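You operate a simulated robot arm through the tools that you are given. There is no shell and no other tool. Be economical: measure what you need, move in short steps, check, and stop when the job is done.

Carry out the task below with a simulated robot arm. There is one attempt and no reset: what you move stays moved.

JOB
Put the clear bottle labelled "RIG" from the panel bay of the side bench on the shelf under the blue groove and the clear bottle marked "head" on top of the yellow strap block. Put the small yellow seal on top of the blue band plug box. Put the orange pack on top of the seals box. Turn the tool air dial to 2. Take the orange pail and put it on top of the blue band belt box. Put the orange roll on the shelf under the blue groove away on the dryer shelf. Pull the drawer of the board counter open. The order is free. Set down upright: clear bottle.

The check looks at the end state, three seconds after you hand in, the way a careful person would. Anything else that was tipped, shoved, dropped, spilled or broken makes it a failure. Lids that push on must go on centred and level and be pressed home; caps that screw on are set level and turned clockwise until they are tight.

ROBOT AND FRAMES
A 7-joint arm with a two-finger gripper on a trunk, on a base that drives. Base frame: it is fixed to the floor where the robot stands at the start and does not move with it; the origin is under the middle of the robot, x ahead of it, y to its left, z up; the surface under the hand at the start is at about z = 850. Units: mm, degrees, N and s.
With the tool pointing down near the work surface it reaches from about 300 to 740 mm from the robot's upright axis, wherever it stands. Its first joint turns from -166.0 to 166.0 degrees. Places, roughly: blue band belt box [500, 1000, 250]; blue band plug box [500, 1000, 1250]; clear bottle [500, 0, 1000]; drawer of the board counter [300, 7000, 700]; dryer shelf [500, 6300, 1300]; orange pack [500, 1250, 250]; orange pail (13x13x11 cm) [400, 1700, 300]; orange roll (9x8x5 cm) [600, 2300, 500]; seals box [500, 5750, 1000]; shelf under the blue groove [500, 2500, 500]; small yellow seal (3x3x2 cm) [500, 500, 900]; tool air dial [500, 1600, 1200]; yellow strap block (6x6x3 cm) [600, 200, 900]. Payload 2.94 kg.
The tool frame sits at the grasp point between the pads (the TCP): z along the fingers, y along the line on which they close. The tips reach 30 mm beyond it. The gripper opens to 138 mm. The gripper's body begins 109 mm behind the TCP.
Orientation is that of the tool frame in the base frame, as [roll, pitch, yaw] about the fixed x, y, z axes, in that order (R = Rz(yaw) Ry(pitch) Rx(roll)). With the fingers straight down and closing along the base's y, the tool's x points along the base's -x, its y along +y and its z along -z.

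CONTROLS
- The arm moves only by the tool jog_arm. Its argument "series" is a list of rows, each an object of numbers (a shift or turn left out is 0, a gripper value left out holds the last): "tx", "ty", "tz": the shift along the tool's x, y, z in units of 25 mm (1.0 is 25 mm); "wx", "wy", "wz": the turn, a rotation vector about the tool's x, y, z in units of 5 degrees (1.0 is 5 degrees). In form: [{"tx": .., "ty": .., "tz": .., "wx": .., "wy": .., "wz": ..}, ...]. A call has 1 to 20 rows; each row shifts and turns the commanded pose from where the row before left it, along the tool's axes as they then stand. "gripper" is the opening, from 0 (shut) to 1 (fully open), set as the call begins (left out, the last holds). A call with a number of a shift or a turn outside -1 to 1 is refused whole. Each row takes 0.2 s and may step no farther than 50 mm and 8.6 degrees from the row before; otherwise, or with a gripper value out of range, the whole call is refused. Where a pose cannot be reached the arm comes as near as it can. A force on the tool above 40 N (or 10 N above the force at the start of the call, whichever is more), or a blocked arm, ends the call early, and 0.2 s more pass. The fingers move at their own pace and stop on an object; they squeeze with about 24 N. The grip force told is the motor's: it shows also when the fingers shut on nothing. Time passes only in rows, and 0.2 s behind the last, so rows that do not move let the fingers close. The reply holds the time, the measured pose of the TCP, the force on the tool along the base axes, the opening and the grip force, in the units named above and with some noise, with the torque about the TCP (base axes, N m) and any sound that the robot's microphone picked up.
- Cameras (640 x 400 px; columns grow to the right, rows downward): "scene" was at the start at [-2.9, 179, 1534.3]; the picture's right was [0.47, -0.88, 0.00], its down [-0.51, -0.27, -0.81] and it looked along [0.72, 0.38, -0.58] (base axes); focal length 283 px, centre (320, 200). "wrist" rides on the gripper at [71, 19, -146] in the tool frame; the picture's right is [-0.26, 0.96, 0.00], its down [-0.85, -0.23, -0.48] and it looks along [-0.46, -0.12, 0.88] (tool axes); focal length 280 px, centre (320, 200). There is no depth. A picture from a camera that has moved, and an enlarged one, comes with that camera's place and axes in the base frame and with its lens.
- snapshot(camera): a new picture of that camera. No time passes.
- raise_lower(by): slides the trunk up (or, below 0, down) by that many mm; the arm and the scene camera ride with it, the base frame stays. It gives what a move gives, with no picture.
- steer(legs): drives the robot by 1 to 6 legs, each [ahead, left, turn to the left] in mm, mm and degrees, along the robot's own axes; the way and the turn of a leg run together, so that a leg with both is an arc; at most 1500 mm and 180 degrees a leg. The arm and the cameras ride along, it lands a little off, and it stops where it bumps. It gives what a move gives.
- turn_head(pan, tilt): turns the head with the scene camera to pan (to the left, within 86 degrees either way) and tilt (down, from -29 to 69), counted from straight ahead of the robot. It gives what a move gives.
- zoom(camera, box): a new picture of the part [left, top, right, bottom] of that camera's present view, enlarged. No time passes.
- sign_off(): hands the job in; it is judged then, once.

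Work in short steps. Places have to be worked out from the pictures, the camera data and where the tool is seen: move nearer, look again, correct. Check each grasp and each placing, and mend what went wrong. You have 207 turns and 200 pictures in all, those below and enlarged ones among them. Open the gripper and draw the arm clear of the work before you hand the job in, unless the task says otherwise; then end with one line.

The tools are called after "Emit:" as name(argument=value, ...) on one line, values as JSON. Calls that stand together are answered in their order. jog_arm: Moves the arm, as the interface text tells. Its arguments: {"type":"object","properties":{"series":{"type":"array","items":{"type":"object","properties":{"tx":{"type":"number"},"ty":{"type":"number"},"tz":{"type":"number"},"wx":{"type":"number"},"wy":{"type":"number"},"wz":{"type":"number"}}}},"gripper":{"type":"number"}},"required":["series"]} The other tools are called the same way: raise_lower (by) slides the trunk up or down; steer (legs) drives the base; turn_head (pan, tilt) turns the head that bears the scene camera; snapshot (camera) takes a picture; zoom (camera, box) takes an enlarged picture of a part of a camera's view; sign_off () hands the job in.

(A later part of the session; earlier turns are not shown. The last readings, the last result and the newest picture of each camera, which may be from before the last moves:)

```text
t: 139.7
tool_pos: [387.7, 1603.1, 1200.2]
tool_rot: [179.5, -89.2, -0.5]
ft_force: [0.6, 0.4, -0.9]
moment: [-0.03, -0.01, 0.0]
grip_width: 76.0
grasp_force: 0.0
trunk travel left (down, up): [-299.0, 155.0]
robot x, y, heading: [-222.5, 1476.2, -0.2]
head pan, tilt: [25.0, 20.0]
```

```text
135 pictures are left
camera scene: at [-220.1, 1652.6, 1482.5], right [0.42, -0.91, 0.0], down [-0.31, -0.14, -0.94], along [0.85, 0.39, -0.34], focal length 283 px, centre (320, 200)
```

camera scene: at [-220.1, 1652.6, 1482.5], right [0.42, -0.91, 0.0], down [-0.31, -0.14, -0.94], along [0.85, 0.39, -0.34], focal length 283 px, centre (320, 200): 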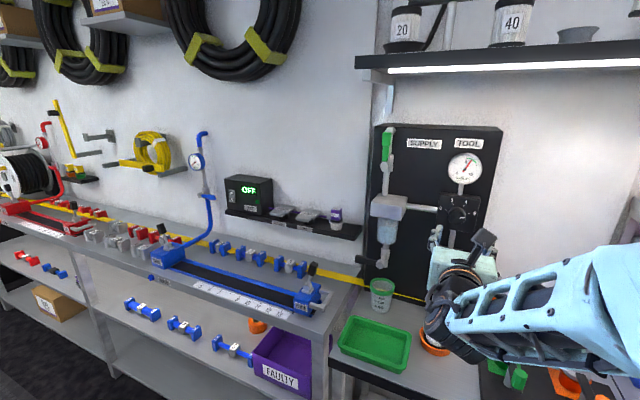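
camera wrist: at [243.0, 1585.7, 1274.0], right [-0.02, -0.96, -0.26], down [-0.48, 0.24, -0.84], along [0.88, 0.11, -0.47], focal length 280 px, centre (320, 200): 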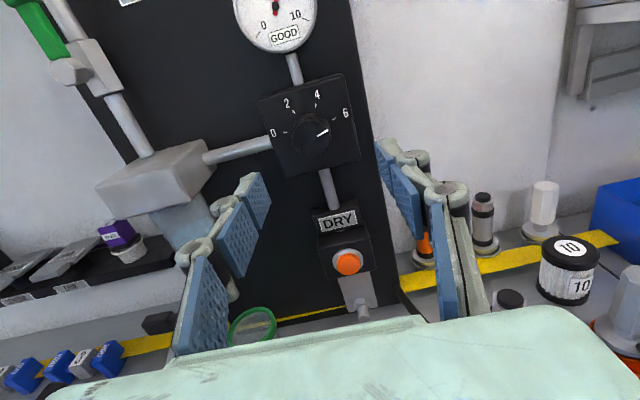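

I zoom in both views to triangulate the knob.

Emit:
zoom(camera="scene", box=[430, 180, 494, 230])

Emit:
zoom(camera="wrist", box=[250, 60, 378, 190])

```text
8.00 times, centred on (462, 205) of scene
camera zoom: at [-220.1, 1652.6, 1482.5], right [0.42, -0.91, 0.0], down [-0.31, -0.14, -0.94], along [0.85, 0.39, -0.34], focal length 2266 px, centre (-816, 160)
```

zoom: 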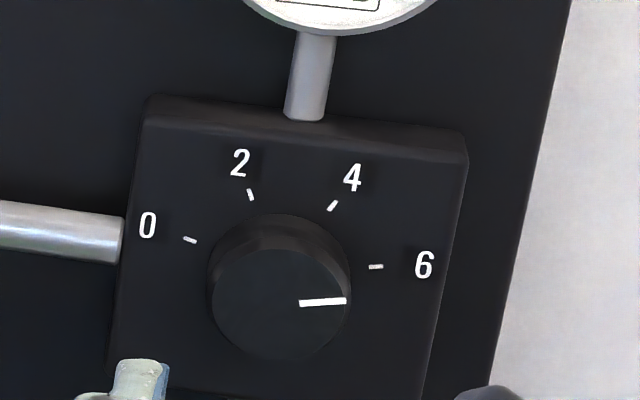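

```text
3.08 times, centred on (314, 125) of wrist
camera zoom: at [243.0, 1585.7, 1274.0], right [-0.02, -0.96, -0.26], down [-0.48, 0.24, -0.84], along [0.88, 0.11, -0.47], focal length 863 px, centre (338, 431)
```

zoom: 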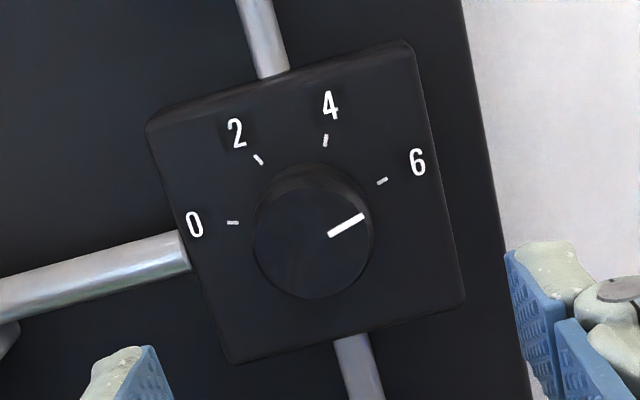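

Knob front centre: ≈(516, 1611, 1198), Ø38. I roll the tool +107° first, narrow the opening, then approach.

Emit:
jog_arm(series=[{"wz": 1}, {"wz": 1}, {"wz": 1}, {"wz": 1}, {"wz": 1}, {"wz": 1}, {"wz": 1}, {"wz": 1}, {"wz": 1}, {"wz": 1}, {"wz": 1}, {"wz": 1}, {"wz": 1}, {"wz": 1}, {"wz": 1}, {"wz": 1}, {"wz": 1}, {"wz": 1}, {"wz": 1}, {"wz": 1}], gripper=0.43)

Emit:
jog_arm(series=[{"wz": 1}, {"wz": 0.4}])

Emit:
snapshot(camera="wrist")

```text
t: 143.9
tool_pos: [388.1, 1602.5, 1201.1]
tool_rot: [-90.8, 10.1, -91.2]
ft_force: [0.7, -0.5, -0.9]
moment: [0.0, 0.02, 0.02]
grip_width: 59.4
grasp_force: 0.1
trunk travel left (down, up): [-299.0, 155.0]
robot x, y, heading: [-228.5, 1473.1, -0.1]
head pan, tilt: [25.0, 20.0]
```

```text
t: 144.5
tool_pos: [387.8, 1602.5, 1200.7]
tool_rot: [-90.7, 17.2, -91.4]
ft_force: [0.2, 1.0, 0.5]
moment: [0.0, 0.0, 0.01]
grip_width: 59.5
grasp_force: 0.0
trunk travel left (down, up): [-299.0, 155.0]
robot x, y, heading: [-226.6, 1475.6, -0.5]
head pan, tilt: [25.0, 20.0]
```

```text
132 pictures are left
camera wrist: at [241.0, 1542.4, 1164.0], right [0.0, 0.53, -0.85], down [-0.46, 0.75, 0.48], along [0.89, 0.39, 0.24], focal length 280 px, centre (320, 200)
```

wrist: 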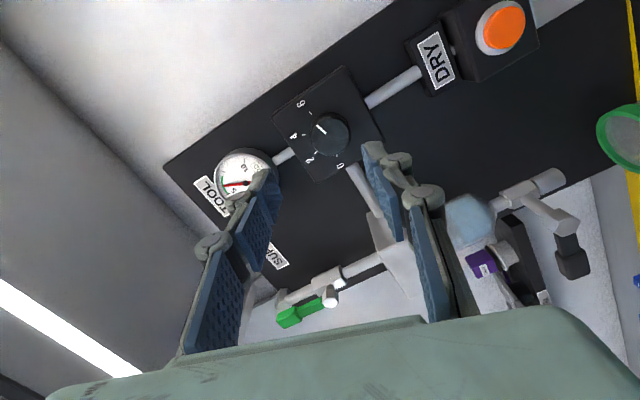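

Advance about halfway with lateral correction and recheck.

Emit:
jog_arm(series=[{"tx": -0.16, "ty": 0.12, "tz": 1}, {"tx": -0.16, "ty": 0.12, "tz": 1}, {"tz": 0.6}])

Emit:
snapshot(camera="wrist")

Emit:
zoom(camera="scene", box=[410, 160, 506, 250])

```text
t: 145.3
tool_pos: [452.5, 1610.3, 1197.5]
tool_rot: [-90.7, 17.0, -91.3]
ft_force: [-0.8, -0.1, 0.2]
moment: [0.02, -0.02, 0.0]
grip_width: 59.4
grasp_force: 0.0
trunk travel left (down, up): [-299.0, 155.0]
robot x, y, heading: [-226.2, 1477.2, -0.7]
head pan, tilt: [25.0, 20.0]
```

```text
131 pictures are left
camera wrist: at [306.4, 1551.0, 1161.1], right [0.0, 0.53, -0.85], down [-0.46, 0.75, 0.47], along [0.89, 0.39, 0.24], focal length 280 px, centre (320, 200)
```

wrist: 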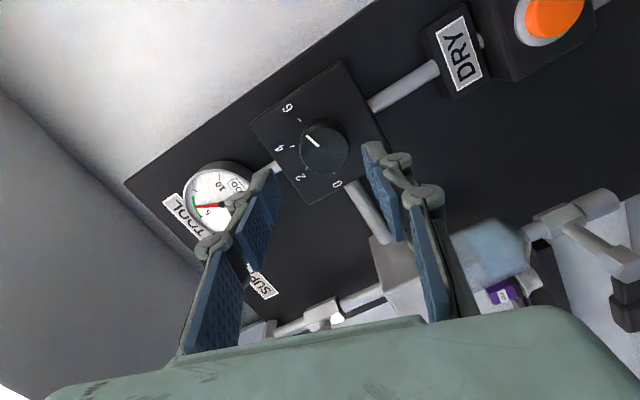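

```text
4.44 times, centred on (458, 205) of scene
camera zoom: at [-220.2, 1652.6, 1482.5], right [0.42, -0.91, 0.0], down [-0.31, -0.14, -0.94], along [0.85, 0.39, -0.34], focal length 1259 px, centre (-293, 178)
```

zoom: 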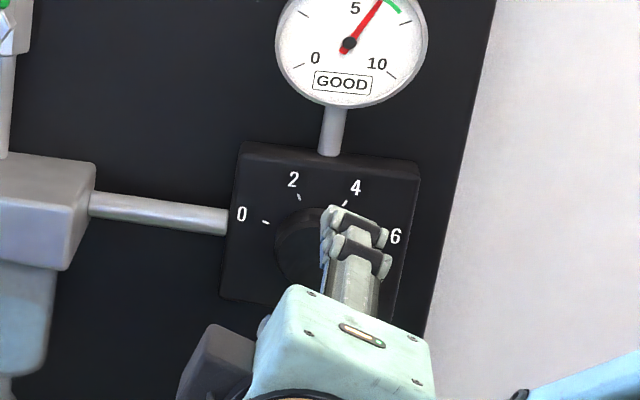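

Small correction (−1 y, −3.5 z), then advance 46 mm and grip the knob.

Emit:
jog_arm(series=[{"tx": 0.08, "ty": 0.12, "tz": 0.9}, {"tz": 0.5}, {"tz": 0.45}])

Emit:
jog_arm(series=[{}, {}, {}], gripper=0)

Emit:
snapshot(camera="wrist")

```text
t: 146.1
tool_pos: [498.2, 1608.6, 1192.8]
tool_rot: [-90.8, 16.9, -91.4]
ft_force: [0.1, -0.4, -0.5]
moment: [0.0, 0.03, 0.0]
grip_width: 59.3
grasp_force: 0.1
trunk travel left (down, up): [-299.0, 155.0]
robot x, y, heading: [-226.3, 1474.1, -0.2]
head pan, tilt: [25.0, 20.0]
```

```text
t: 146.9
tool_pos: [499.3, 1608.5, 1191.8]
tool_rot: [-90.8, 17.0, -91.3]
ft_force: [1.7, -0.3, 1.3]
moment: [0.0, -0.02, 0.08]
grip_width: 41.2
grasp_force: 45.4
trunk travel left (down, up): [-299.0, 155.0]
robot x, y, heading: [-223.3, 1478.9, -0.5]
head pan, tilt: [25.0, 20.0]
```

```text
129 pictures are left
camera wrist: at [351.9, 1548.9, 1156.2], right [0.0, 0.53, -0.85], down [-0.46, 0.75, 0.47], along [0.89, 0.39, 0.24], focal length 280 px, centre (320, 200)
```

wrist: 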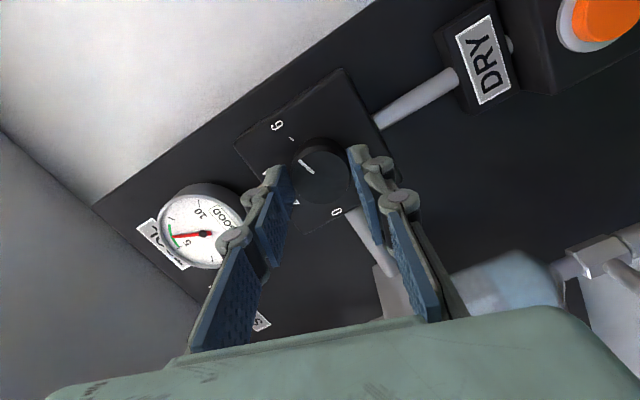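

Knob gripped. Turn −100° first, then check.

Emit:
jog_arm(series=[{"wz": -1}, {"wz": -1}, {"wz": -1}, {"wz": -1}, {"wz": -1}, {"wz": -1}, {"wz": -1}, {"wz": -1}, {"wz": -1}, {"wz": -1}, {"wz": -1}, {"wz": -1}, {"wz": -1}, {"wz": -1}, {"wz": -1}, {"wz": -1}, {"wz": -1}, {"wz": -1}, {"wz": -1}, {"wz": -1}])

Emit:
snapshot(camera="wrist")

```text
t: 151.1
tool_pos: [497.9, 1611.5, 1195.3]
tool_rot: [-93.7, -83.1, -87.4]
ft_force: [8.4, 8.4, 17.9]
moment: [0.06, -1.27, 0.01]
grip_width: 40.7
grasp_force: 44.9
trunk travel left (down, up): [-299.0, 155.0]
robot x, y, heading: [-229.5, 1478.4, -0.5]
head pan, tilt: [25.0, 20.0]
```

```text
128 pictures are left
camera wrist: at [353.3, 1585.5, 1265.3], right [-0.02, -0.93, -0.38], down [-0.48, 0.34, -0.81], along [0.88, 0.16, -0.45], focal length 280 px, centre (320, 200)
```

wrist: 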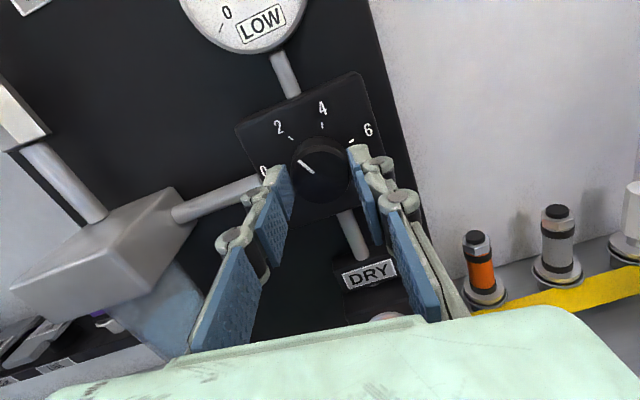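

Zoom to read the pointer against the 2 mark.

Emit:
zoom(camera="wrist", box=[240, 80, 400, 220])

Emit:
zoom(camera="scene", box=[430, 140, 494, 230])

```text
2.86 times, centred on (320, 150) of wrist
camera zoom: at [353.3, 1585.5, 1265.3], right [-0.02, -0.93, -0.38], down [-0.48, 0.34, -0.81], along [0.88, 0.16, -0.45], focal length 801 px, centre (320, 343)
```

zoom: 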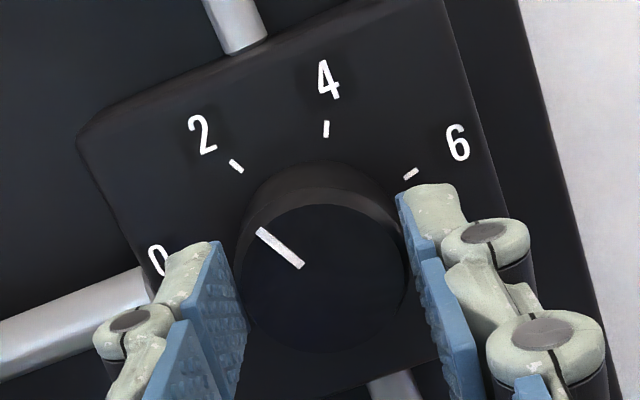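

```text
4.44 times, centred on (462, 185) of scene
camera zoom: at [-221.5, 1653.6, 1482.3], right [0.42, -0.91, 0.0], down [-0.31, -0.14, -0.94], along [0.85, 0.39, -0.34], focal length 1259 px, centre (-311, 267)
```

zoom: 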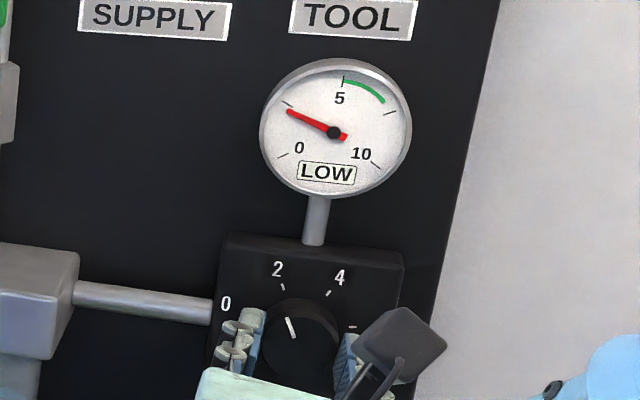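

Emit:
zoom(camera="scene", box=[440, 190, 472, 222])

Emit:
zoom(camera="wrist", box=[270, 110, 350, 190])

```text
12.50 times, centred on (456, 206) of scene
camera zoom: at [-221.5, 1653.6, 1482.3], right [0.42, -0.91, 0.0], down [-0.31, -0.14, -0.94], along [0.85, 0.39, -0.34], focal length 3540 px, centre (-1380, 125)
```

zoom: 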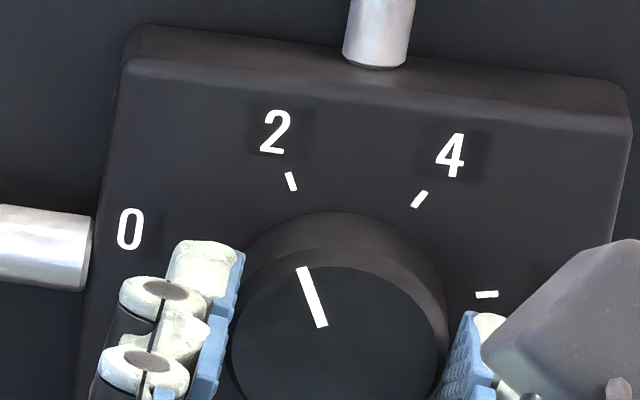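

```text
5.00 times, centred on (310, 150) of wrist
camera zoom: at [353.3, 1585.5, 1265.3], right [-0.02, -0.93, -0.38], down [-0.48, 0.34, -0.81], along [0.88, 0.16, -0.45], focal length 1402 px, centre (370, 450)
```

zoom: 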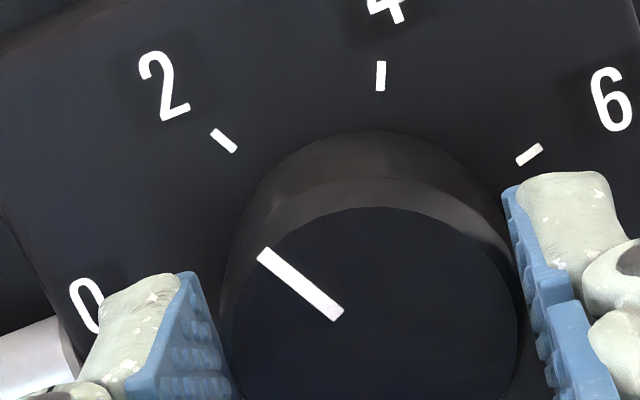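

Gauge reads ~2.25 and the tool turned 100° of the estimated 107°; turn 5.5° more and re-read.

Emit:
jog_arm(series=[{"wz": -0.6}, {"wz": -0.5}, {}])

Emit:
zoom(camera="scene", box=[440, 150, 490, 220])

Emit:
zoom(camera="wrist", box=[270, 110, 350, 190])

```text
t: 151.9
tool_pos: [497.8, 1611.2, 1194.9]
tool_rot: [-105.5, -88.5, -75.5]
ft_force: [13.9, 11.1, 19.2]
moment: [0.05, -0.8, 0.28]
grip_width: 41.0
grasp_force: 45.3
trunk travel left (down, up): [-299.0, 155.0]
robot x, y, heading: [-223.0, 1477.2, -0.0]
head pan, tilt: [25.0, 20.0]
```

```text
5.71 times, centred on (465, 185) of scene
camera zoom: at [-220.7, 1654.0, 1482.3], right [0.42, -0.91, 0.0], down [-0.31, -0.14, -0.94], along [0.85, 0.39, -0.34], focal length 1618 px, centre (-509, 286)
```

zoom: 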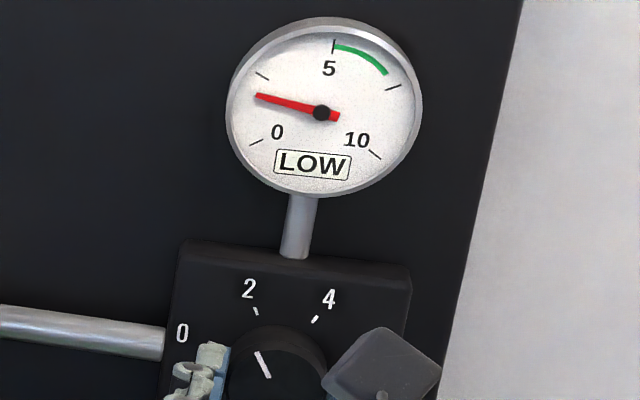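

```text
5.00 times, centred on (310, 150) of wrist
camera zoom: at [353.4, 1592.2, 1267.5], right [-0.02, -0.96, -0.29], down [-0.48, 0.26, -0.84], along [0.88, 0.12, -0.46], focal length 1402 px, centre (370, 450)
```

zoom: 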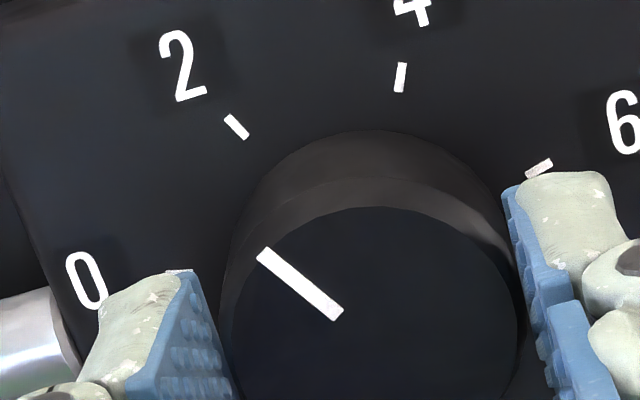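

Emit:
zoom(camera="scene", box=[440, 190, 472, 222])

```text
12.50 times, centred on (456, 206) of scene
camera zoom: at [-220.7, 1654.0, 1482.3], right [0.42, -0.91, 0.0], down [-0.31, -0.14, -0.94], along [0.85, 0.39, -0.34], focal length 3540 px, centre (-1380, 125)
```

zoom: 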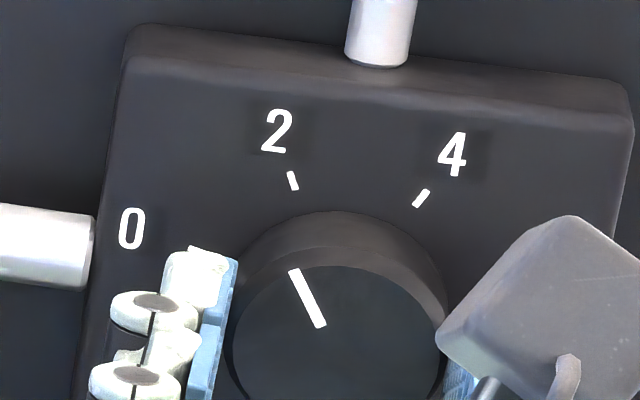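

Now slightly past 2 (gauge ≈1.7). Turn back 3° and re-read.

Emit:
jog_arm(series=[{"wz": 0.3}, {"wz": 0.3}, {}])

Emit:
zoom(camera="scene", box=[446, 150, 490, 182])

Emit:
zoom(camera="scene", box=[440, 190, 472, 222])

```text
t: 152.7
tool_pos: [498.6, 1611.6, 1195.9]
tool_rot: [-94.9, -85.5, -86.1]
ft_force: [13.6, 11.5, 21.9]
moment: [0.08, -0.4, 0.42]
grip_width: 41.1
grasp_force: 44.8
trunk travel left (down, up): [-299.0, 155.0]
robot x, y, heading: [-228.6, 1477.2, -0.0]
head pan, tilt: [25.0, 20.0]
```

```text
12.50 times, centred on (468, 166) of scene
camera zoom: at [-221.0, 1654.1, 1482.3], right [0.42, -0.91, 0.0], down [-0.31, -0.14, -0.94], along [0.85, 0.39, -0.34], focal length 3540 px, centre (-1530, 625)
```

zoom: 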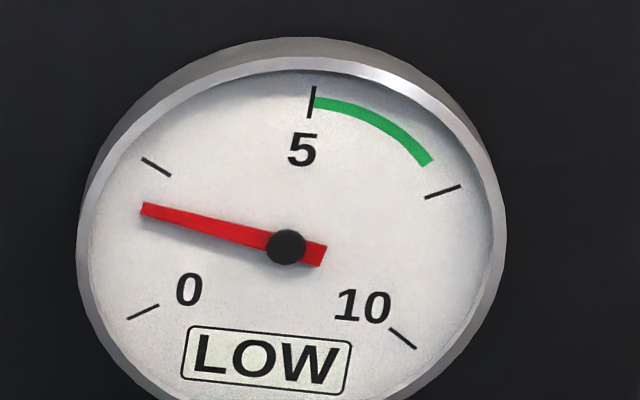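

```text
12.50 times, centred on (456, 206) of scene
camera zoom: at [-221.0, 1654.1, 1482.3], right [0.42, -0.91, 0.0], down [-0.31, -0.14, -0.94], along [0.85, 0.39, -0.34], focal length 3540 px, centre (-1380, 125)
```

zoom: 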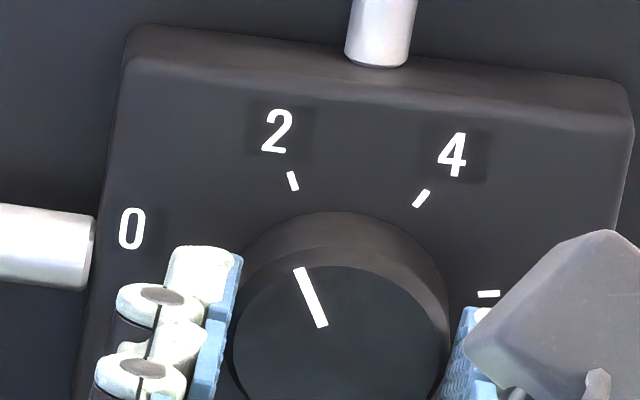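

Pointer direction now matches the 2 mark within ~2°. Release and retreat, then read unobstructed.

Emit:
jog_arm(series=[{}, {}, {}, {"tz": -0.8}, {"tz": -0.8}, {"tz": -0.8}, {"tz": -0.8}, {"tz": -0.8}], gripper=0.5)

Emit:
zoom(camera="wrist", box=[240, 0, 400, 200])

Emit:
zoom(camera="scene", box=[440, 150, 490, 225])

```text
t: 154.5
tool_pos: [398.7, 1610.9, 1195.0]
tool_rot: [-99.8, -85.4, -81.3]
ft_force: [-0.9, 0.4, -0.8]
moment: [0.0, -0.04, -0.01]
grip_width: 69.3
grasp_force: 0.0
trunk travel left (down, up): [-299.0, 155.0]
robot x, y, heading: [-223.3, 1475.9, -0.6]
head pan, tilt: [25.0, 20.0]
```

```text
2.00 times, centred on (320, 100) of wrist
camera zoom: at [254.1, 1588.6, 1265.8], right [-0.02, -0.94, -0.34], down [-0.48, 0.3, -0.82], along [0.88, 0.14, -0.46], focal length 561 px, centre (320, 400)
```

zoom: 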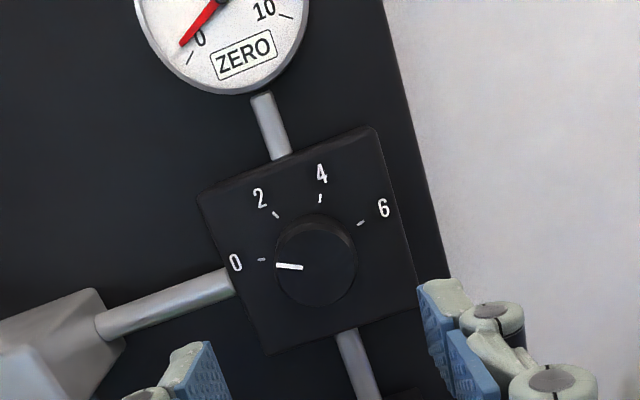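

```text
5.33 times, centred on (465, 188) of scene
camera zoom: at [-220.5, 1652.6, 1482.5], right [0.42, -0.91, 0.0], down [-0.31, -0.14, -0.94], along [0.85, 0.39, -0.34], focal length 1510 px, centre (-453, 267)
```

zoom: 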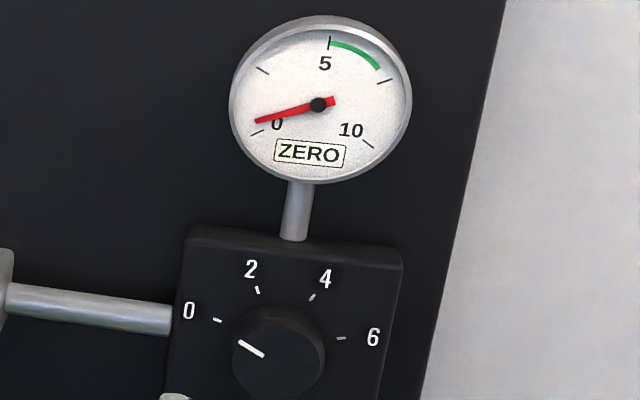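

On release the knob was kicked to 0. I regrip (better centred at y≈1611.5, z≈1193.5), turn +53°, null the lateral force before releasing.

Emit:
jog_arm(series=[{"tz": 1, "ty": -0.1}, {"tz": 1}, {"tz": 1}, {"tz": 0.5}, {"tz": 0.5}], gripper=0.43)

Emit:
jog_arm(series=[{}, {}, {}], gripper=0)

Emit:
zoom(camera="wrist", box=[240, 60, 400, 220])

```text
t: 155.7
tool_pos: [499.7, 1611.4, 1194.3]
tool_rot: [-99.8, -85.5, -81.4]
ft_force: [0.3, 0.1, -0.2]
moment: [0.01, -0.01, -0.03]
grip_width: 59.3
grasp_force: 0.0
trunk travel left (down, up): [-299.0, 155.0]
robot x, y, heading: [-227.1, 1476.7, -0.5]
head pan, tilt: [25.0, 20.0]
```

```text
t: 156.5
tool_pos: [500.2, 1611.1, 1195.1]
tool_rot: [-99.6, -85.6, -81.4]
ft_force: [1.3, 0.4, 1.2]
moment: [0.02, -0.03, 0.11]
grip_width: 40.9
grasp_force: 44.7
trunk travel left (down, up): [-299.0, 155.0]
robot x, y, heading: [-222.9, 1476.1, -0.4]
head pan, tilt: [25.0, 20.0]
```

```text
2.50 times, centred on (320, 140) of wrist
camera zoom: at [354.3, 1588.5, 1266.2], right [-0.02, -0.94, -0.34], down [-0.48, 0.3, -0.82], along [0.88, 0.14, -0.46], focal length 701 px, centre (320, 350)
```

zoom: 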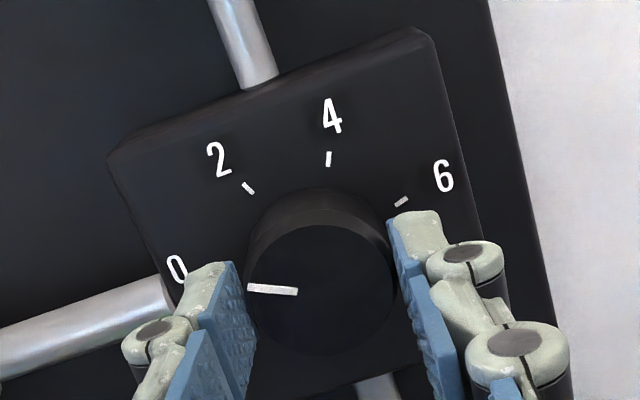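

Turn +53° (clockwise).

Emit:
jog_arm(series=[{"wz": 0.97}, {"wz": 0.97}, {"wz": 0.97}, {"wz": 0.97}, {"wz": 0.97}, {"wz": 0.97}, {"wz": 0.97}, {"wz": 0.97}, {"wz": 0.97}, {"wz": 0.97}, {"wz": 0.97}, {}, {}])

Emit:
zoom(camera="scene", box=[440, 185, 472, 225])

Emit:
zoom(camera="wrist", box=[240, 60, 400, 220])

```text
t: 159.3
tool_pos: [499.3, 1610.9, 1194.3]
tool_rot: [-90.8, -32.1, -90.7]
ft_force: [9.8, -1.4, 12.9]
moment: [0.01, -0.4, 0.02]
grip_width: 40.5
grasp_force: 45.0
trunk travel left (down, up): [-299.0, 155.0]
robot x, y, heading: [-225.0, 1474.7, -0.3]
head pan, tilt: [25.0, 20.0]
```

```text
10.00 times, centred on (456, 205) of scene
camera zoom: at [-220.5, 1651.8, 1482.6], right [0.42, -0.91, 0.0], down [-0.31, -0.14, -0.94], along [0.85, 0.39, -0.34], focal length 2832 px, centre (-1040, 150)
```

zoom: 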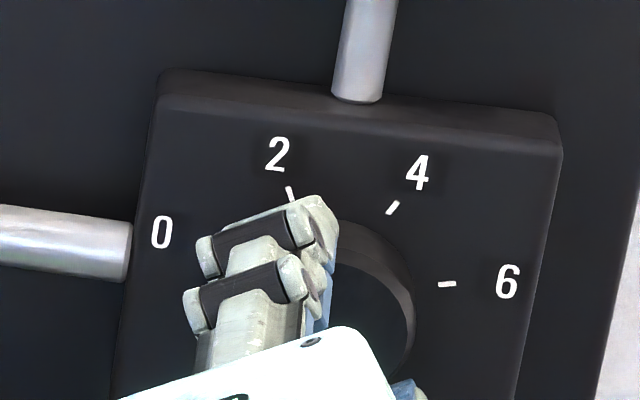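

```text
2.50 times, centred on (320, 140) of wrist
camera zoom: at [352.6, 1542.6, 1217.5], right [-0.02, -0.29, -0.96], down [-0.46, 0.85, -0.25], along [0.89, 0.44, -0.15], focal length 701 px, centre (320, 350)
```

zoom: 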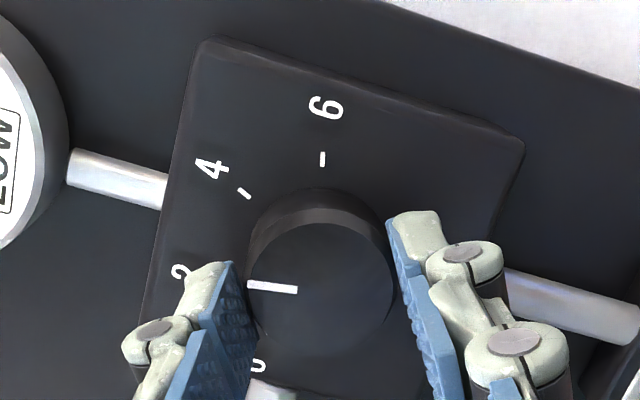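

Pointer at the 2. I null the residual lateral force (move ~2 mm up, 1.5 mm in) before releasing.

Emit:
jog_arm(series=[{"tx": 0.042, "ty": -0.068, "tz": 0.06}, {}, {}])

```text
t: 160.1
tool_pos: [498.8, 1610.8, 1194.0]
tool_rot: [-91.0, -32.1, -90.5]
ft_force: [-5.6, -5.0, 2.7]
moment: [-0.04, -0.57, -0.61]
grip_width: 40.5
grasp_force: 45.3
trunk travel left (down, up): [-299.0, 155.0]
robot x, y, heading: [-225.6, 1474.5, -0.4]
head pan, tilt: [25.0, 20.0]
```

Emit:
jog_arm(series=[{"tx": 0.036, "ty": 0.003, "tz": -0.03}, {}])

Emit:
jog_arm(series=[{}, {}], gripper=0.34)

Emit:
zoom(camera="wrist", box=[240, 60, 400, 220])

```text
t: 160.7
tool_pos: [499.4, 1610.8, 1193.1]
tool_rot: [-91.1, -32.1, -90.3]
ft_force: [-2.9, -2.8, -0.1]
moment: [0.01, -0.36, -0.45]
grip_width: 40.5
grasp_force: 44.4
trunk travel left (down, up): [-299.0, 155.0]
robot x, y, heading: [-229.2, 1474.0, 0.0]
head pan, tilt: [25.0, 20.0]
```

```text
t: 161.3
tool_pos: [499.1, 1612.0, 1195.4]
tool_rot: [-90.9, -32.2, -90.5]
ft_force: [0.6, -0.7, 0.6]
moment: [0.0, 0.0, -0.03]
grip_width: 47.2
grasp_force: 0.1
trunk travel left (down, up): [-299.0, 155.0]
robot x, y, heading: [-225.0, 1473.9, -0.1]
head pan, tilt: [25.0, 20.0]
```

```text
2.50 times, centred on (320, 140) of wrist
camera zoom: at [353.2, 1542.9, 1218.8], right [-0.02, -0.29, -0.96], down [-0.46, 0.85, -0.25], along [0.89, 0.44, -0.15], focal length 701 px, centre (320, 350)
```

zoom: 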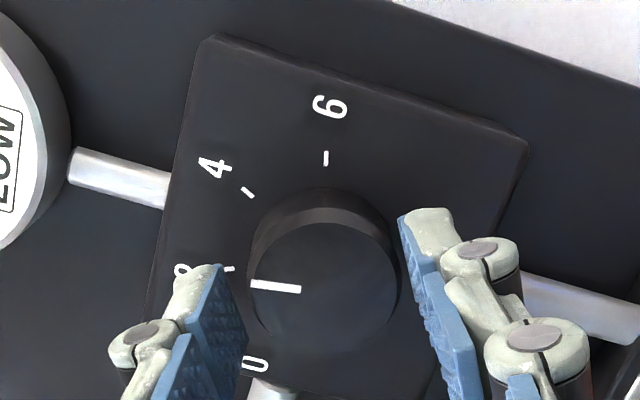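

Released with the pointer still at 2. Retreat straight back and verify.

Emit:
jog_arm(series=[{"tz": -0.6}, {"tz": -0.8}, {"tz": -1}, {"tz": -1}, {"tz": -1}, {"tz": -1}])

Emit:
zoom(camera="scene", box=[440, 150, 490, 225])

Emit:
zoom(camera="wrist", box=[250, 60, 410, 220])

```text
t: 162.7
tool_pos: [362.8, 1613.8, 1196.9]
tool_rot: [-90.8, -32.2, -90.6]
ft_force: [0.5, -0.4, 0.2]
moment: [0.03, 0.04, -0.01]
grip_width: 47.0
grasp_force: 0.0
trunk travel left (down, up): [-299.0, 155.0]
robot x, y, heading: [-222.6, 1473.2, -0.2]
head pan, tilt: [25.0, 20.0]
```

```text
5.33 times, centred on (465, 188) of scene
camera zoom: at [-220.6, 1652.6, 1482.5], right [0.42, -0.91, 0.0], down [-0.31, -0.14, -0.94], along [0.85, 0.39, -0.34], focal length 1510 px, centre (-453, 267)
```

zoom: 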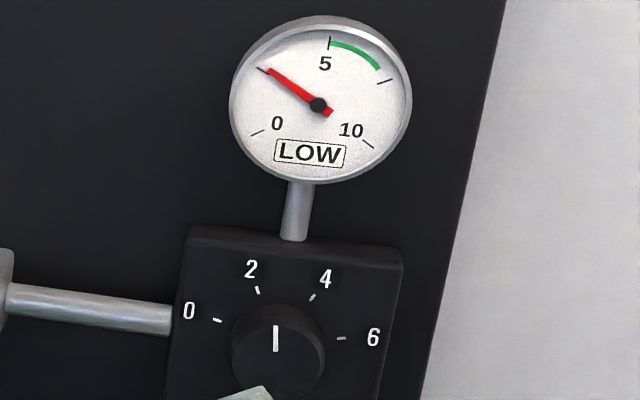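

```text
2.50 times, centred on (330, 140) of wrist
camera zoom: at [217.2, 1544.3, 1221.5], right [-0.02, -0.29, -0.96], down [-0.46, 0.85, -0.25], along [0.89, 0.44, -0.15], focal length 701 px, centre (295, 350)
```

zoom: 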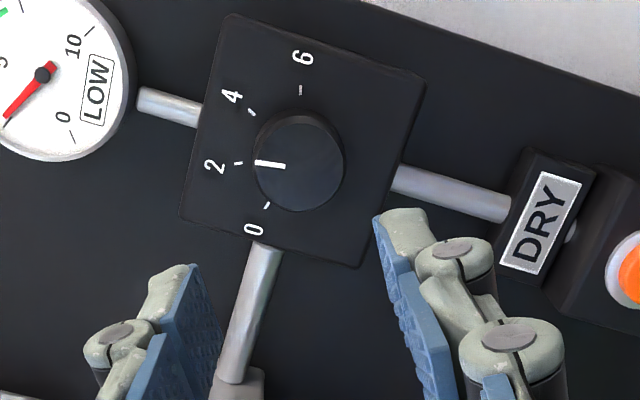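

Careful fit of tick positions says the pointer is at ~98° (≈2.7), needing ~18° more CCW. I regrip and turn.

Emit:
jog_arm(series=[{"tz": 1}, {"tz": 1}, {"tz": 1}, {"tz": 1}, {"tz": 0.8}, {"tz": 0.6}], gripper=0.43)

Emit:
jog_arm(series=[{}, {}, {}], gripper=0)

Emit:
jog_arm(series=[{"wz": -0.9}, {"wz": -0.9}, {"wz": -0.9}, {"wz": -0.9}, {}, {}])

Emit:
zoom(camera="wrist", box=[240, 60, 400, 220])

```text
t: 164.1
tool_pos: [499.5, 1611.2, 1194.2]
tool_rot: [-91.1, -32.1, -90.6]
ft_force: [0.5, 0.0, 0.5]
moment: [0.06, 0.01, 0.02]
grip_width: 59.4
grasp_force: 0.0
trunk travel left (down, up): [-299.0, 155.0]
robot x, y, heading: [-220.4, 1474.1, -0.3]
head pan, tilt: [25.0, 20.0]
```

```text
t: 164.9
tool_pos: [498.0, 1610.6, 1193.2]
tool_rot: [-91.1, -32.1, -90.5]
ft_force: [-3.0, -1.7, -4.8]
moment: [0.02, 0.1, -0.13]
grip_width: 40.4
grasp_force: 44.7
trunk travel left (down, up): [-299.0, 155.0]
robot x, y, heading: [-223.8, 1477.2, -0.3]
head pan, tilt: [25.0, 20.0]
```

```text
t: 166.3
tool_pos: [499.3, 1611.1, 1194.2]
tool_rot: [-91.4, -50.3, -90.0]
ft_force: [-12.7, -4.9, -10.1]
moment: [0.02, -0.02, -0.28]
grip_width: 40.6
grasp_force: 44.9
trunk travel left (down, up): [-299.0, 155.0]
robot x, y, heading: [-223.7, 1476.1, -0.4]
head pan, tilt: [25.0, 20.0]
```

```text
2.50 times, centred on (320, 140) of wrist
camera zoom: at [353.4, 1552.5, 1239.3], right [-0.02, -0.57, -0.82], down [-0.47, 0.73, -0.5], along [0.88, 0.37, -0.29], focal length 701 px, centre (320, 350)
```

zoom: 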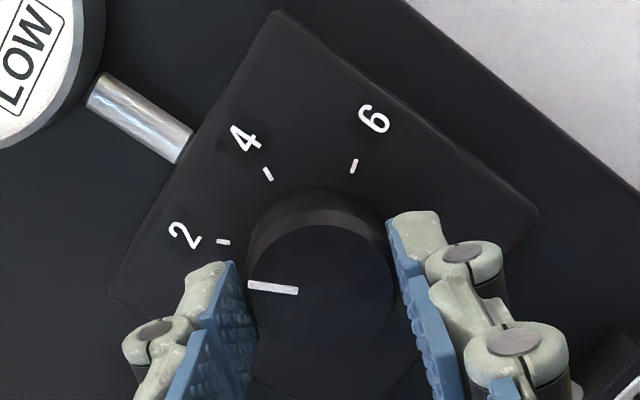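

Now ≈114.6°; turn 2° more, and null the lateral force.

Emit:
jog_arm(series=[{"wz": -0.4}, {"tx": -0.025, "ty": 0.057, "tz": -0.07}, {}, {}])

```text
t: 167.3
tool_pos: [499.4, 1610.3, 1193.7]
tool_rot: [-91.2, -52.2, -90.2]
ft_force: [8.4, -1.0, -0.8]
moment: [0.04, 0.65, 0.72]
grip_width: 40.5
grasp_force: 45.2
trunk travel left (down, up): [-299.0, 155.0]
robot x, y, heading: [-225.7, 1476.3, -0.3]
head pan, tilt: [25.0, 20.0]
```

Null the axial 8 N slightly, then open gently and check.

Emit:
jog_arm(series=[{"tz": 0.03}, {}])

Emit:
jog_arm(series=[{}, {}], gripper=0.34)

Emit:
jog_arm(series=[{"tz": -0.6}, {"tz": -0.8}, {"tz": -1}, {"tz": -1}, {"tz": -1}, {"tz": -1}, {}])

Emit:
zoom(camera="wrist", box=[250, 60, 410, 220])

Emit:
zoom(camera="scene", box=[440, 150, 490, 225])

```text
t: 167.9
tool_pos: [498.3, 1610.6, 1193.2]
tool_rot: [-91.1, -52.0, -90.3]
ft_force: [5.3, 0.0, 3.1]
moment: [0.07, -0.07, 0.37]
grip_width: 40.7
grasp_force: 45.3
trunk travel left (down, up): [-299.0, 155.0]
robot x, y, heading: [-225.5, 1473.9, -0.3]
head pan, tilt: [25.0, 20.0]
```

```text
t: 168.5
tool_pos: [498.7, 1610.5, 1192.8]
tool_rot: [-91.3, -52.1, -89.9]
ft_force: [0.3, 0.4, -0.2]
moment: [-0.01, 0.0, -0.02]
grip_width: 46.9
grasp_force: 0.1
trunk travel left (down, up): [-299.0, 155.0]
robot x, y, heading: [-227.6, 1475.8, -0.3]
head pan, tilt: [25.0, 20.0]
```

```text
t: 170.1
tool_pos: [363.4, 1610.7, 1196.8]
tool_rot: [-91.2, -52.1, -90.0]
ft_force: [0.8, 0.0, -0.3]
moment: [0.0, -0.01, 0.0]
grip_width: 47.3
grasp_force: 0.0
trunk travel left (down, up): [-299.0, 155.0]
robot x, y, heading: [-224.7, 1479.6, -0.3]
head pan, tilt: [25.0, 20.0]
```

```text
2.50 times, centred on (330, 140) of wrist
camera zoom: at [217.0, 1556.2, 1243.5], right [-0.02, -0.6, -0.8], down [-0.47, 0.71, -0.52], along [0.88, 0.36, -0.3], focal length 701 px, centre (295, 350)
```

zoom: 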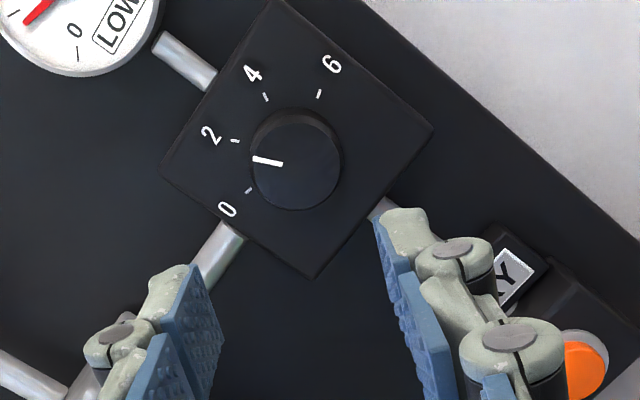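

```text
5.33 times, centred on (465, 188) of scene
camera zoom: at [-220.4, 1652.6, 1482.5], right [0.42, -0.91, 0.0], down [-0.31, -0.14, -0.94], along [0.85, 0.39, -0.34], focal length 1510 px, centre (-453, 267)
```

zoom: 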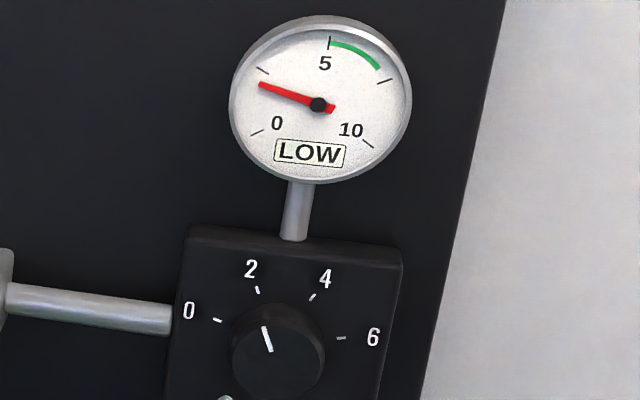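

Reading ≈111° (≈2.2): it springs back ~5° on release. One more touch: regrip and turn −10°.

Emit:
jog_arm(series=[{"tz": 1}, {"tz": 1}, {"tz": 1}, {"tz": 1}, {"tz": 0.8}, {"tz": 0.6}], gripper=0.43)

Emit:
jog_arm(series=[{}, {}, {}], gripper=0)

Emit:
jog_arm(series=[{"wz": -0.7}, {"wz": -0.7}, {"wz": -0.6}, {}])

Emit:
zoom(camera="wrist", box=[240, 60, 400, 220])

```text
t: 171.5
tool_pos: [499.0, 1610.0, 1192.9]
tool_rot: [-91.3, -52.2, -90.0]
ft_force: [0.8, -0.2, 0.5]
moment: [-0.01, 0.03, 0.01]
grip_width: 59.4
grasp_force: 0.0
trunk travel left (down, up): [-299.0, 155.0]
robot x, y, heading: [-221.4, 1478.4, 0.0]
head pan, tilt: [25.0, 20.0]
```

```text
t: 172.3
tool_pos: [498.7, 1610.8, 1194.0]
tool_rot: [-91.2, -52.2, -90.0]
ft_force: [3.5, 4.1, 4.8]
moment: [0.0, 0.16, 0.56]
grip_width: 40.6
grasp_force: 45.2
trunk travel left (down, up): [-299.0, 155.0]
robot x, y, heading: [-224.9, 1474.6, -0.5]
head pan, tilt: [25.0, 20.0]
```

```text
t: 173.3
tool_pos: [498.7, 1611.3, 1194.9]
tool_rot: [-91.5, -62.2, -89.6]
ft_force: [1.9, 4.8, 4.8]
moment: [0.0, -0.65, -0.28]
grip_width: 40.8
grasp_force: 44.7
trunk travel left (down, up): [-299.0, 155.0]
robot x, y, heading: [-224.5, 1472.6, -0.2]
head pan, tilt: [25.0, 20.0]
```

```text
2.50 times, centred on (320, 140) of wrist
camera zoom: at [352.9, 1562.9, 1250.3], right [-0.02, -0.73, -0.68], down [-0.47, 0.61, -0.64], along [0.88, 0.31, -0.36], focal length 701 px, centre (320, 350)
```

zoom: 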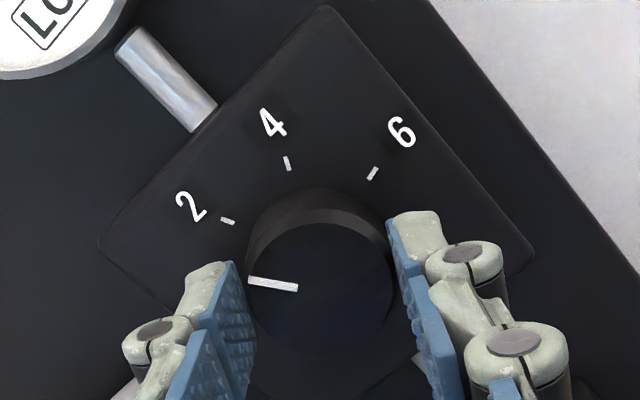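

In grip ≈125°; back off 2.5°, then release.

Emit:
jog_arm(series=[{"wz": 0.5}, {}])

Emit:
jog_arm(series=[{}, {}], gripper=0.34)

Emit:
jog_arm(series=[{"tz": -0.6}, {"tz": -0.8}, {"tz": -1}, {"tz": -1}, {"tz": -1}, {"tz": -1}, {}])

Emit:
zoom(camera="wrist", box=[250, 60, 410, 220])

Emit:
zoom(camera="scene", box=[440, 150, 490, 225])

```text
t: 173.9
tool_pos: [498.6, 1610.1, 1194.0]
tool_rot: [-91.5, -59.8, -89.8]
ft_force: [3.7, 2.8, 5.5]
moment: [0.04, 0.02, 0.38]
grip_width: 40.5
grasp_force: 44.8
trunk travel left (down, up): [-299.0, 155.0]
robot x, y, heading: [-227.2, 1474.4, -0.3]
head pan, tilt: [25.0, 20.0]
```

```text
t: 174.5
tool_pos: [499.9, 1609.2, 1192.0]
tool_rot: [-91.7, -59.6, -89.5]
ft_force: [0.9, 0.5, 1.5]
moment: [0.04, -0.05, 0.0]
grip_width: 47.0
grasp_force: 0.0
trunk travel left (down, up): [-299.0, 155.0]
robot x, y, heading: [-221.9, 1477.4, -0.3]
head pan, tilt: [25.0, 20.0]
```

```text
t: 176.1
tool_pos: [362.2, 1614.4, 1195.5]
tool_rot: [-91.4, -59.5, -89.7]
ft_force: [0.1, -0.4, 0.9]
moment: [0.01, 0.02, 0.0]
grip_width: 46.9
grasp_force: 0.1
trunk travel left (down, up): [-299.0, 155.0]
robot x, y, heading: [-224.5, 1476.5, -0.1]
head pan, tilt: [25.0, 20.0]
```

```text
2.50 times, centred on (330, 140) of wrist
camera zoom: at [217.0, 1563.8, 1250.3], right [-0.02, -0.7, -0.71], down [-0.47, 0.64, -0.61], along [0.88, 0.32, -0.35], focal length 701 px, centre (295, 350)
```

zoom: 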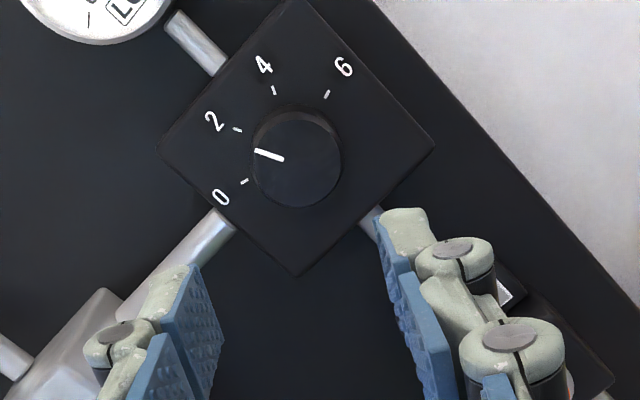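

```text
5.33 times, centred on (465, 188) of scene
camera zoom: at [-220.5, 1652.6, 1482.5], right [0.42, -0.91, 0.0], down [-0.31, -0.14, -0.94], along [0.85, 0.39, -0.34], focal length 1510 px, centre (-453, 267)
```

zoom: 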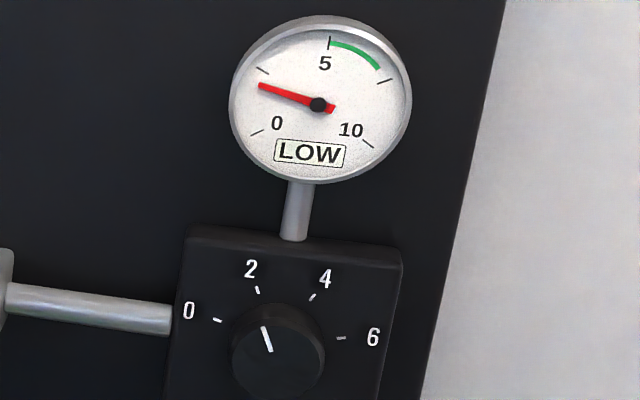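

The pointer returns to the same spot (a detent) aligned with the 2 mark — the dial is set. Next the lower shelf: I back off, lower the trunk and look.

Emit:
steer(legs=[[-300, 0, 0], [0, -150, 0]])

Emit:
raise_lower(by=-299)

Emit:
turn_head(pan=5, tilt=40)

Emit:
snapshot(camera="scene")

```text
t: 179.7
tool_pos: [63.0, 1466.3, 1195.2]
tool_rot: [-91.6, -59.7, -89.5]
ft_force: [-0.9, 0.1, -0.4]
moment: [-0.02, -0.02, -0.02]
grip_width: 46.8
grasp_force: 0.0
trunk travel left (down, up): [-299.0, 155.0]
robot x, y, heading: [-524.7, 1330.9, 0.0]
head pan, tilt: [25.0, 20.0]
```

```text
t: 182.7
tool_pos: [63.1, 1466.8, 897.0]
tool_rot: [-91.5, -59.6, -89.6]
ft_force: [0.0, 0.1, 0.3]
moment: [0.01, 0.0, 0.04]
grip_width: 47.0
grasp_force: 0.0
trunk travel left (down, up): [0.0, 454.0]
robot x, y, heading: [-521.7, 1327.6, -0.2]
head pan, tilt: [25.0, 20.0]
```

```text
t: 183.5
tool_pos: [63.7, 1466.3, 897.2]
tool_rot: [-91.6, -59.6, -89.5]
ft_force: [0.1, 0.1, -0.2]
moment: [0.03, 0.0, 0.02]
grip_width: 46.9
grasp_force: 0.0
trunk travel left (down, up): [0.0, 454.0]
robot x, y, heading: [-522.5, 1328.9, -0.3]
head pan, tilt: [5.0, 40.0]
```

```text
104 pictures are left
camera scene: at [-519.4, 1472.3, 1152.5], right [0.09, -1.0, 0.0], down [-0.64, -0.05, -0.77], along [0.76, 0.07, -0.64], focal length 283 px, centre (320, 200)
```

scene: 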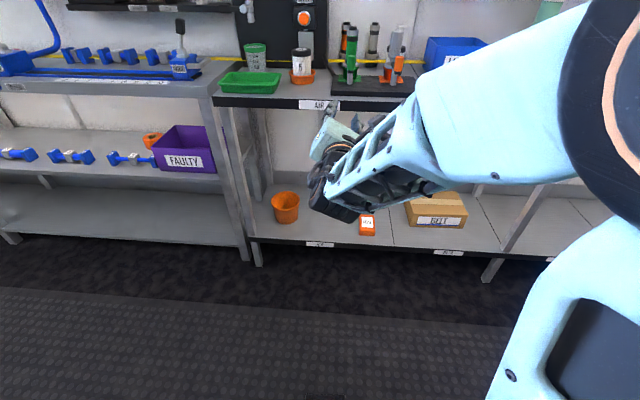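

Rim of the pail ≈(461, 1708, 330), shelf ≈220; belt box front label ≈(442, 1015, 262); orange pack ≈(413, 1333, 240). I bring camera up, tilt 20° down, open wide, and lower the arm in the aisle.

Emit:
jog_arm(series=[{"wz": -1}, {"wz": -1}, {"wz": -1}, {"wz": -1}, {"wz": -1}, {"wz": -1}, {"wy": -1}, {"wy": -1}, {"wy": -1}, {"wy": -1}], gripper=1)

Emit:
jog_arm(series=[{"tx": -0.94, "tz": 0.34}, {"tx": -0.94, "tz": 0.34}, {"tx": -0.94, "tz": 0.34}, {"tx": -0.94, "tz": 0.34}, {"tx": -0.94, "tz": 0.34}, {"tx": -0.94, "tz": 0.34}, {"tx": -0.94, "tz": 0.34}, {"tx": -0.94, "tz": 0.34}, {"tx": -0.94, "tz": 0.34}, {"tx": -0.94, "tz": 0.34}, {"tx": -0.94, "tz": 0.34}, {"tx": -0.94, "tz": 0.34}, {"tx": -0.94, "tz": 0.34}, {"tx": -0.94, "tz": 0.34}, {"tx": -0.94, "tz": 0.34}, {"tx": -0.94, "tz": 0.34}, {"tx": -0.94, "tz": 0.34}, {"tx": -0.94, "tz": 0.34}, {"tx": -0.94, "tz": 0.34}, {"tx": -0.94, "tz": 0.34}])

```text
t: 185.7
tool_pos: [65.6, 1466.7, 888.1]
tool_rot: [-179.6, -68.2, -1.2]
ft_force: [-0.2, -1.0, 0.3]
moment: [0.0, -0.03, 0.03]
grip_width: 138.0
grasp_force: 0.1
trunk travel left (down, up): [0.0, 454.0]
robot x, y, heading: [-525.1, 1325.4, -0.2]
head pan, tilt: [5.0, 40.0]
```

```text
t: 189.9
tool_pos: [57.1, 1470.5, 395.8]
tool_rot: [-179.0, -69.3, -1.8]
ft_force: [-0.2, -0.1, -0.4]
moment: [-0.02, 0.02, -0.02]
grip_width: 138.0
grasp_force: 0.1
trunk travel left (down, up): [0.0, 454.0]
robot x, y, heading: [-526.0, 1327.1, -0.2]
head pan, tilt: [5.0, 40.0]
```

Reached. Drive in front of the pail, lower to ~280, look with the wrist camera.

Emit:
steer(legs=[[0, 240, 0], [130, 0, 0]])

Emit:
jog_arm(series=[{"tx": -0.94, "tz": 0.34}, {"tx": -0.94, "tz": 0.34}, {"tx": -0.94, "tz": 0.34}, {"tx": -0.94, "tz": 0.34}])

Emit:
snapshot(camera="wrist")

```text
t: 193.5
tool_pos: [183.7, 1716.0, 396.1]
tool_rot: [-179.0, -69.2, -1.4]
ft_force: [-0.3, -0.1, -0.8]
moment: [0.01, 0.03, -0.01]
grip_width: 138.2
grasp_force: 0.0
trunk travel left (down, up): [0.0, 454.0]
robot x, y, heading: [-399.2, 1568.9, 0.2]
head pan, tilt: [5.0, 40.0]
```

```text
t: 194.5
tool_pos: [180.8, 1715.3, 297.5]
tool_rot: [-179.0, -69.2, -1.4]
ft_force: [-0.8, 0.0, -0.4]
moment: [0.0, 0.02, 0.02]
grip_width: 138.0
grasp_force: 0.1
trunk travel left (down, up): [0.0, 454.0]
robot x, y, heading: [-399.3, 1569.1, 0.0]
head pan, tilt: [5.0, 40.0]
```

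```text
103 pictures are left
camera wrist: at [70.3, 1696.4, 415.3], right [-0.1, -0.96, -0.25], down [-0.74, 0.24, -0.62], along [0.66, 0.12, -0.74], focal length 280 px, centre (320, 200)
```

wrist: 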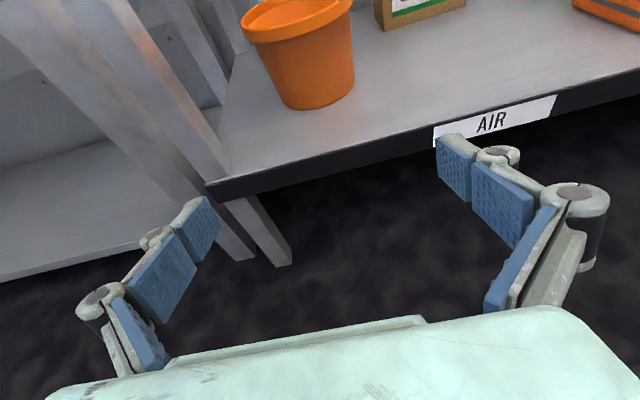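

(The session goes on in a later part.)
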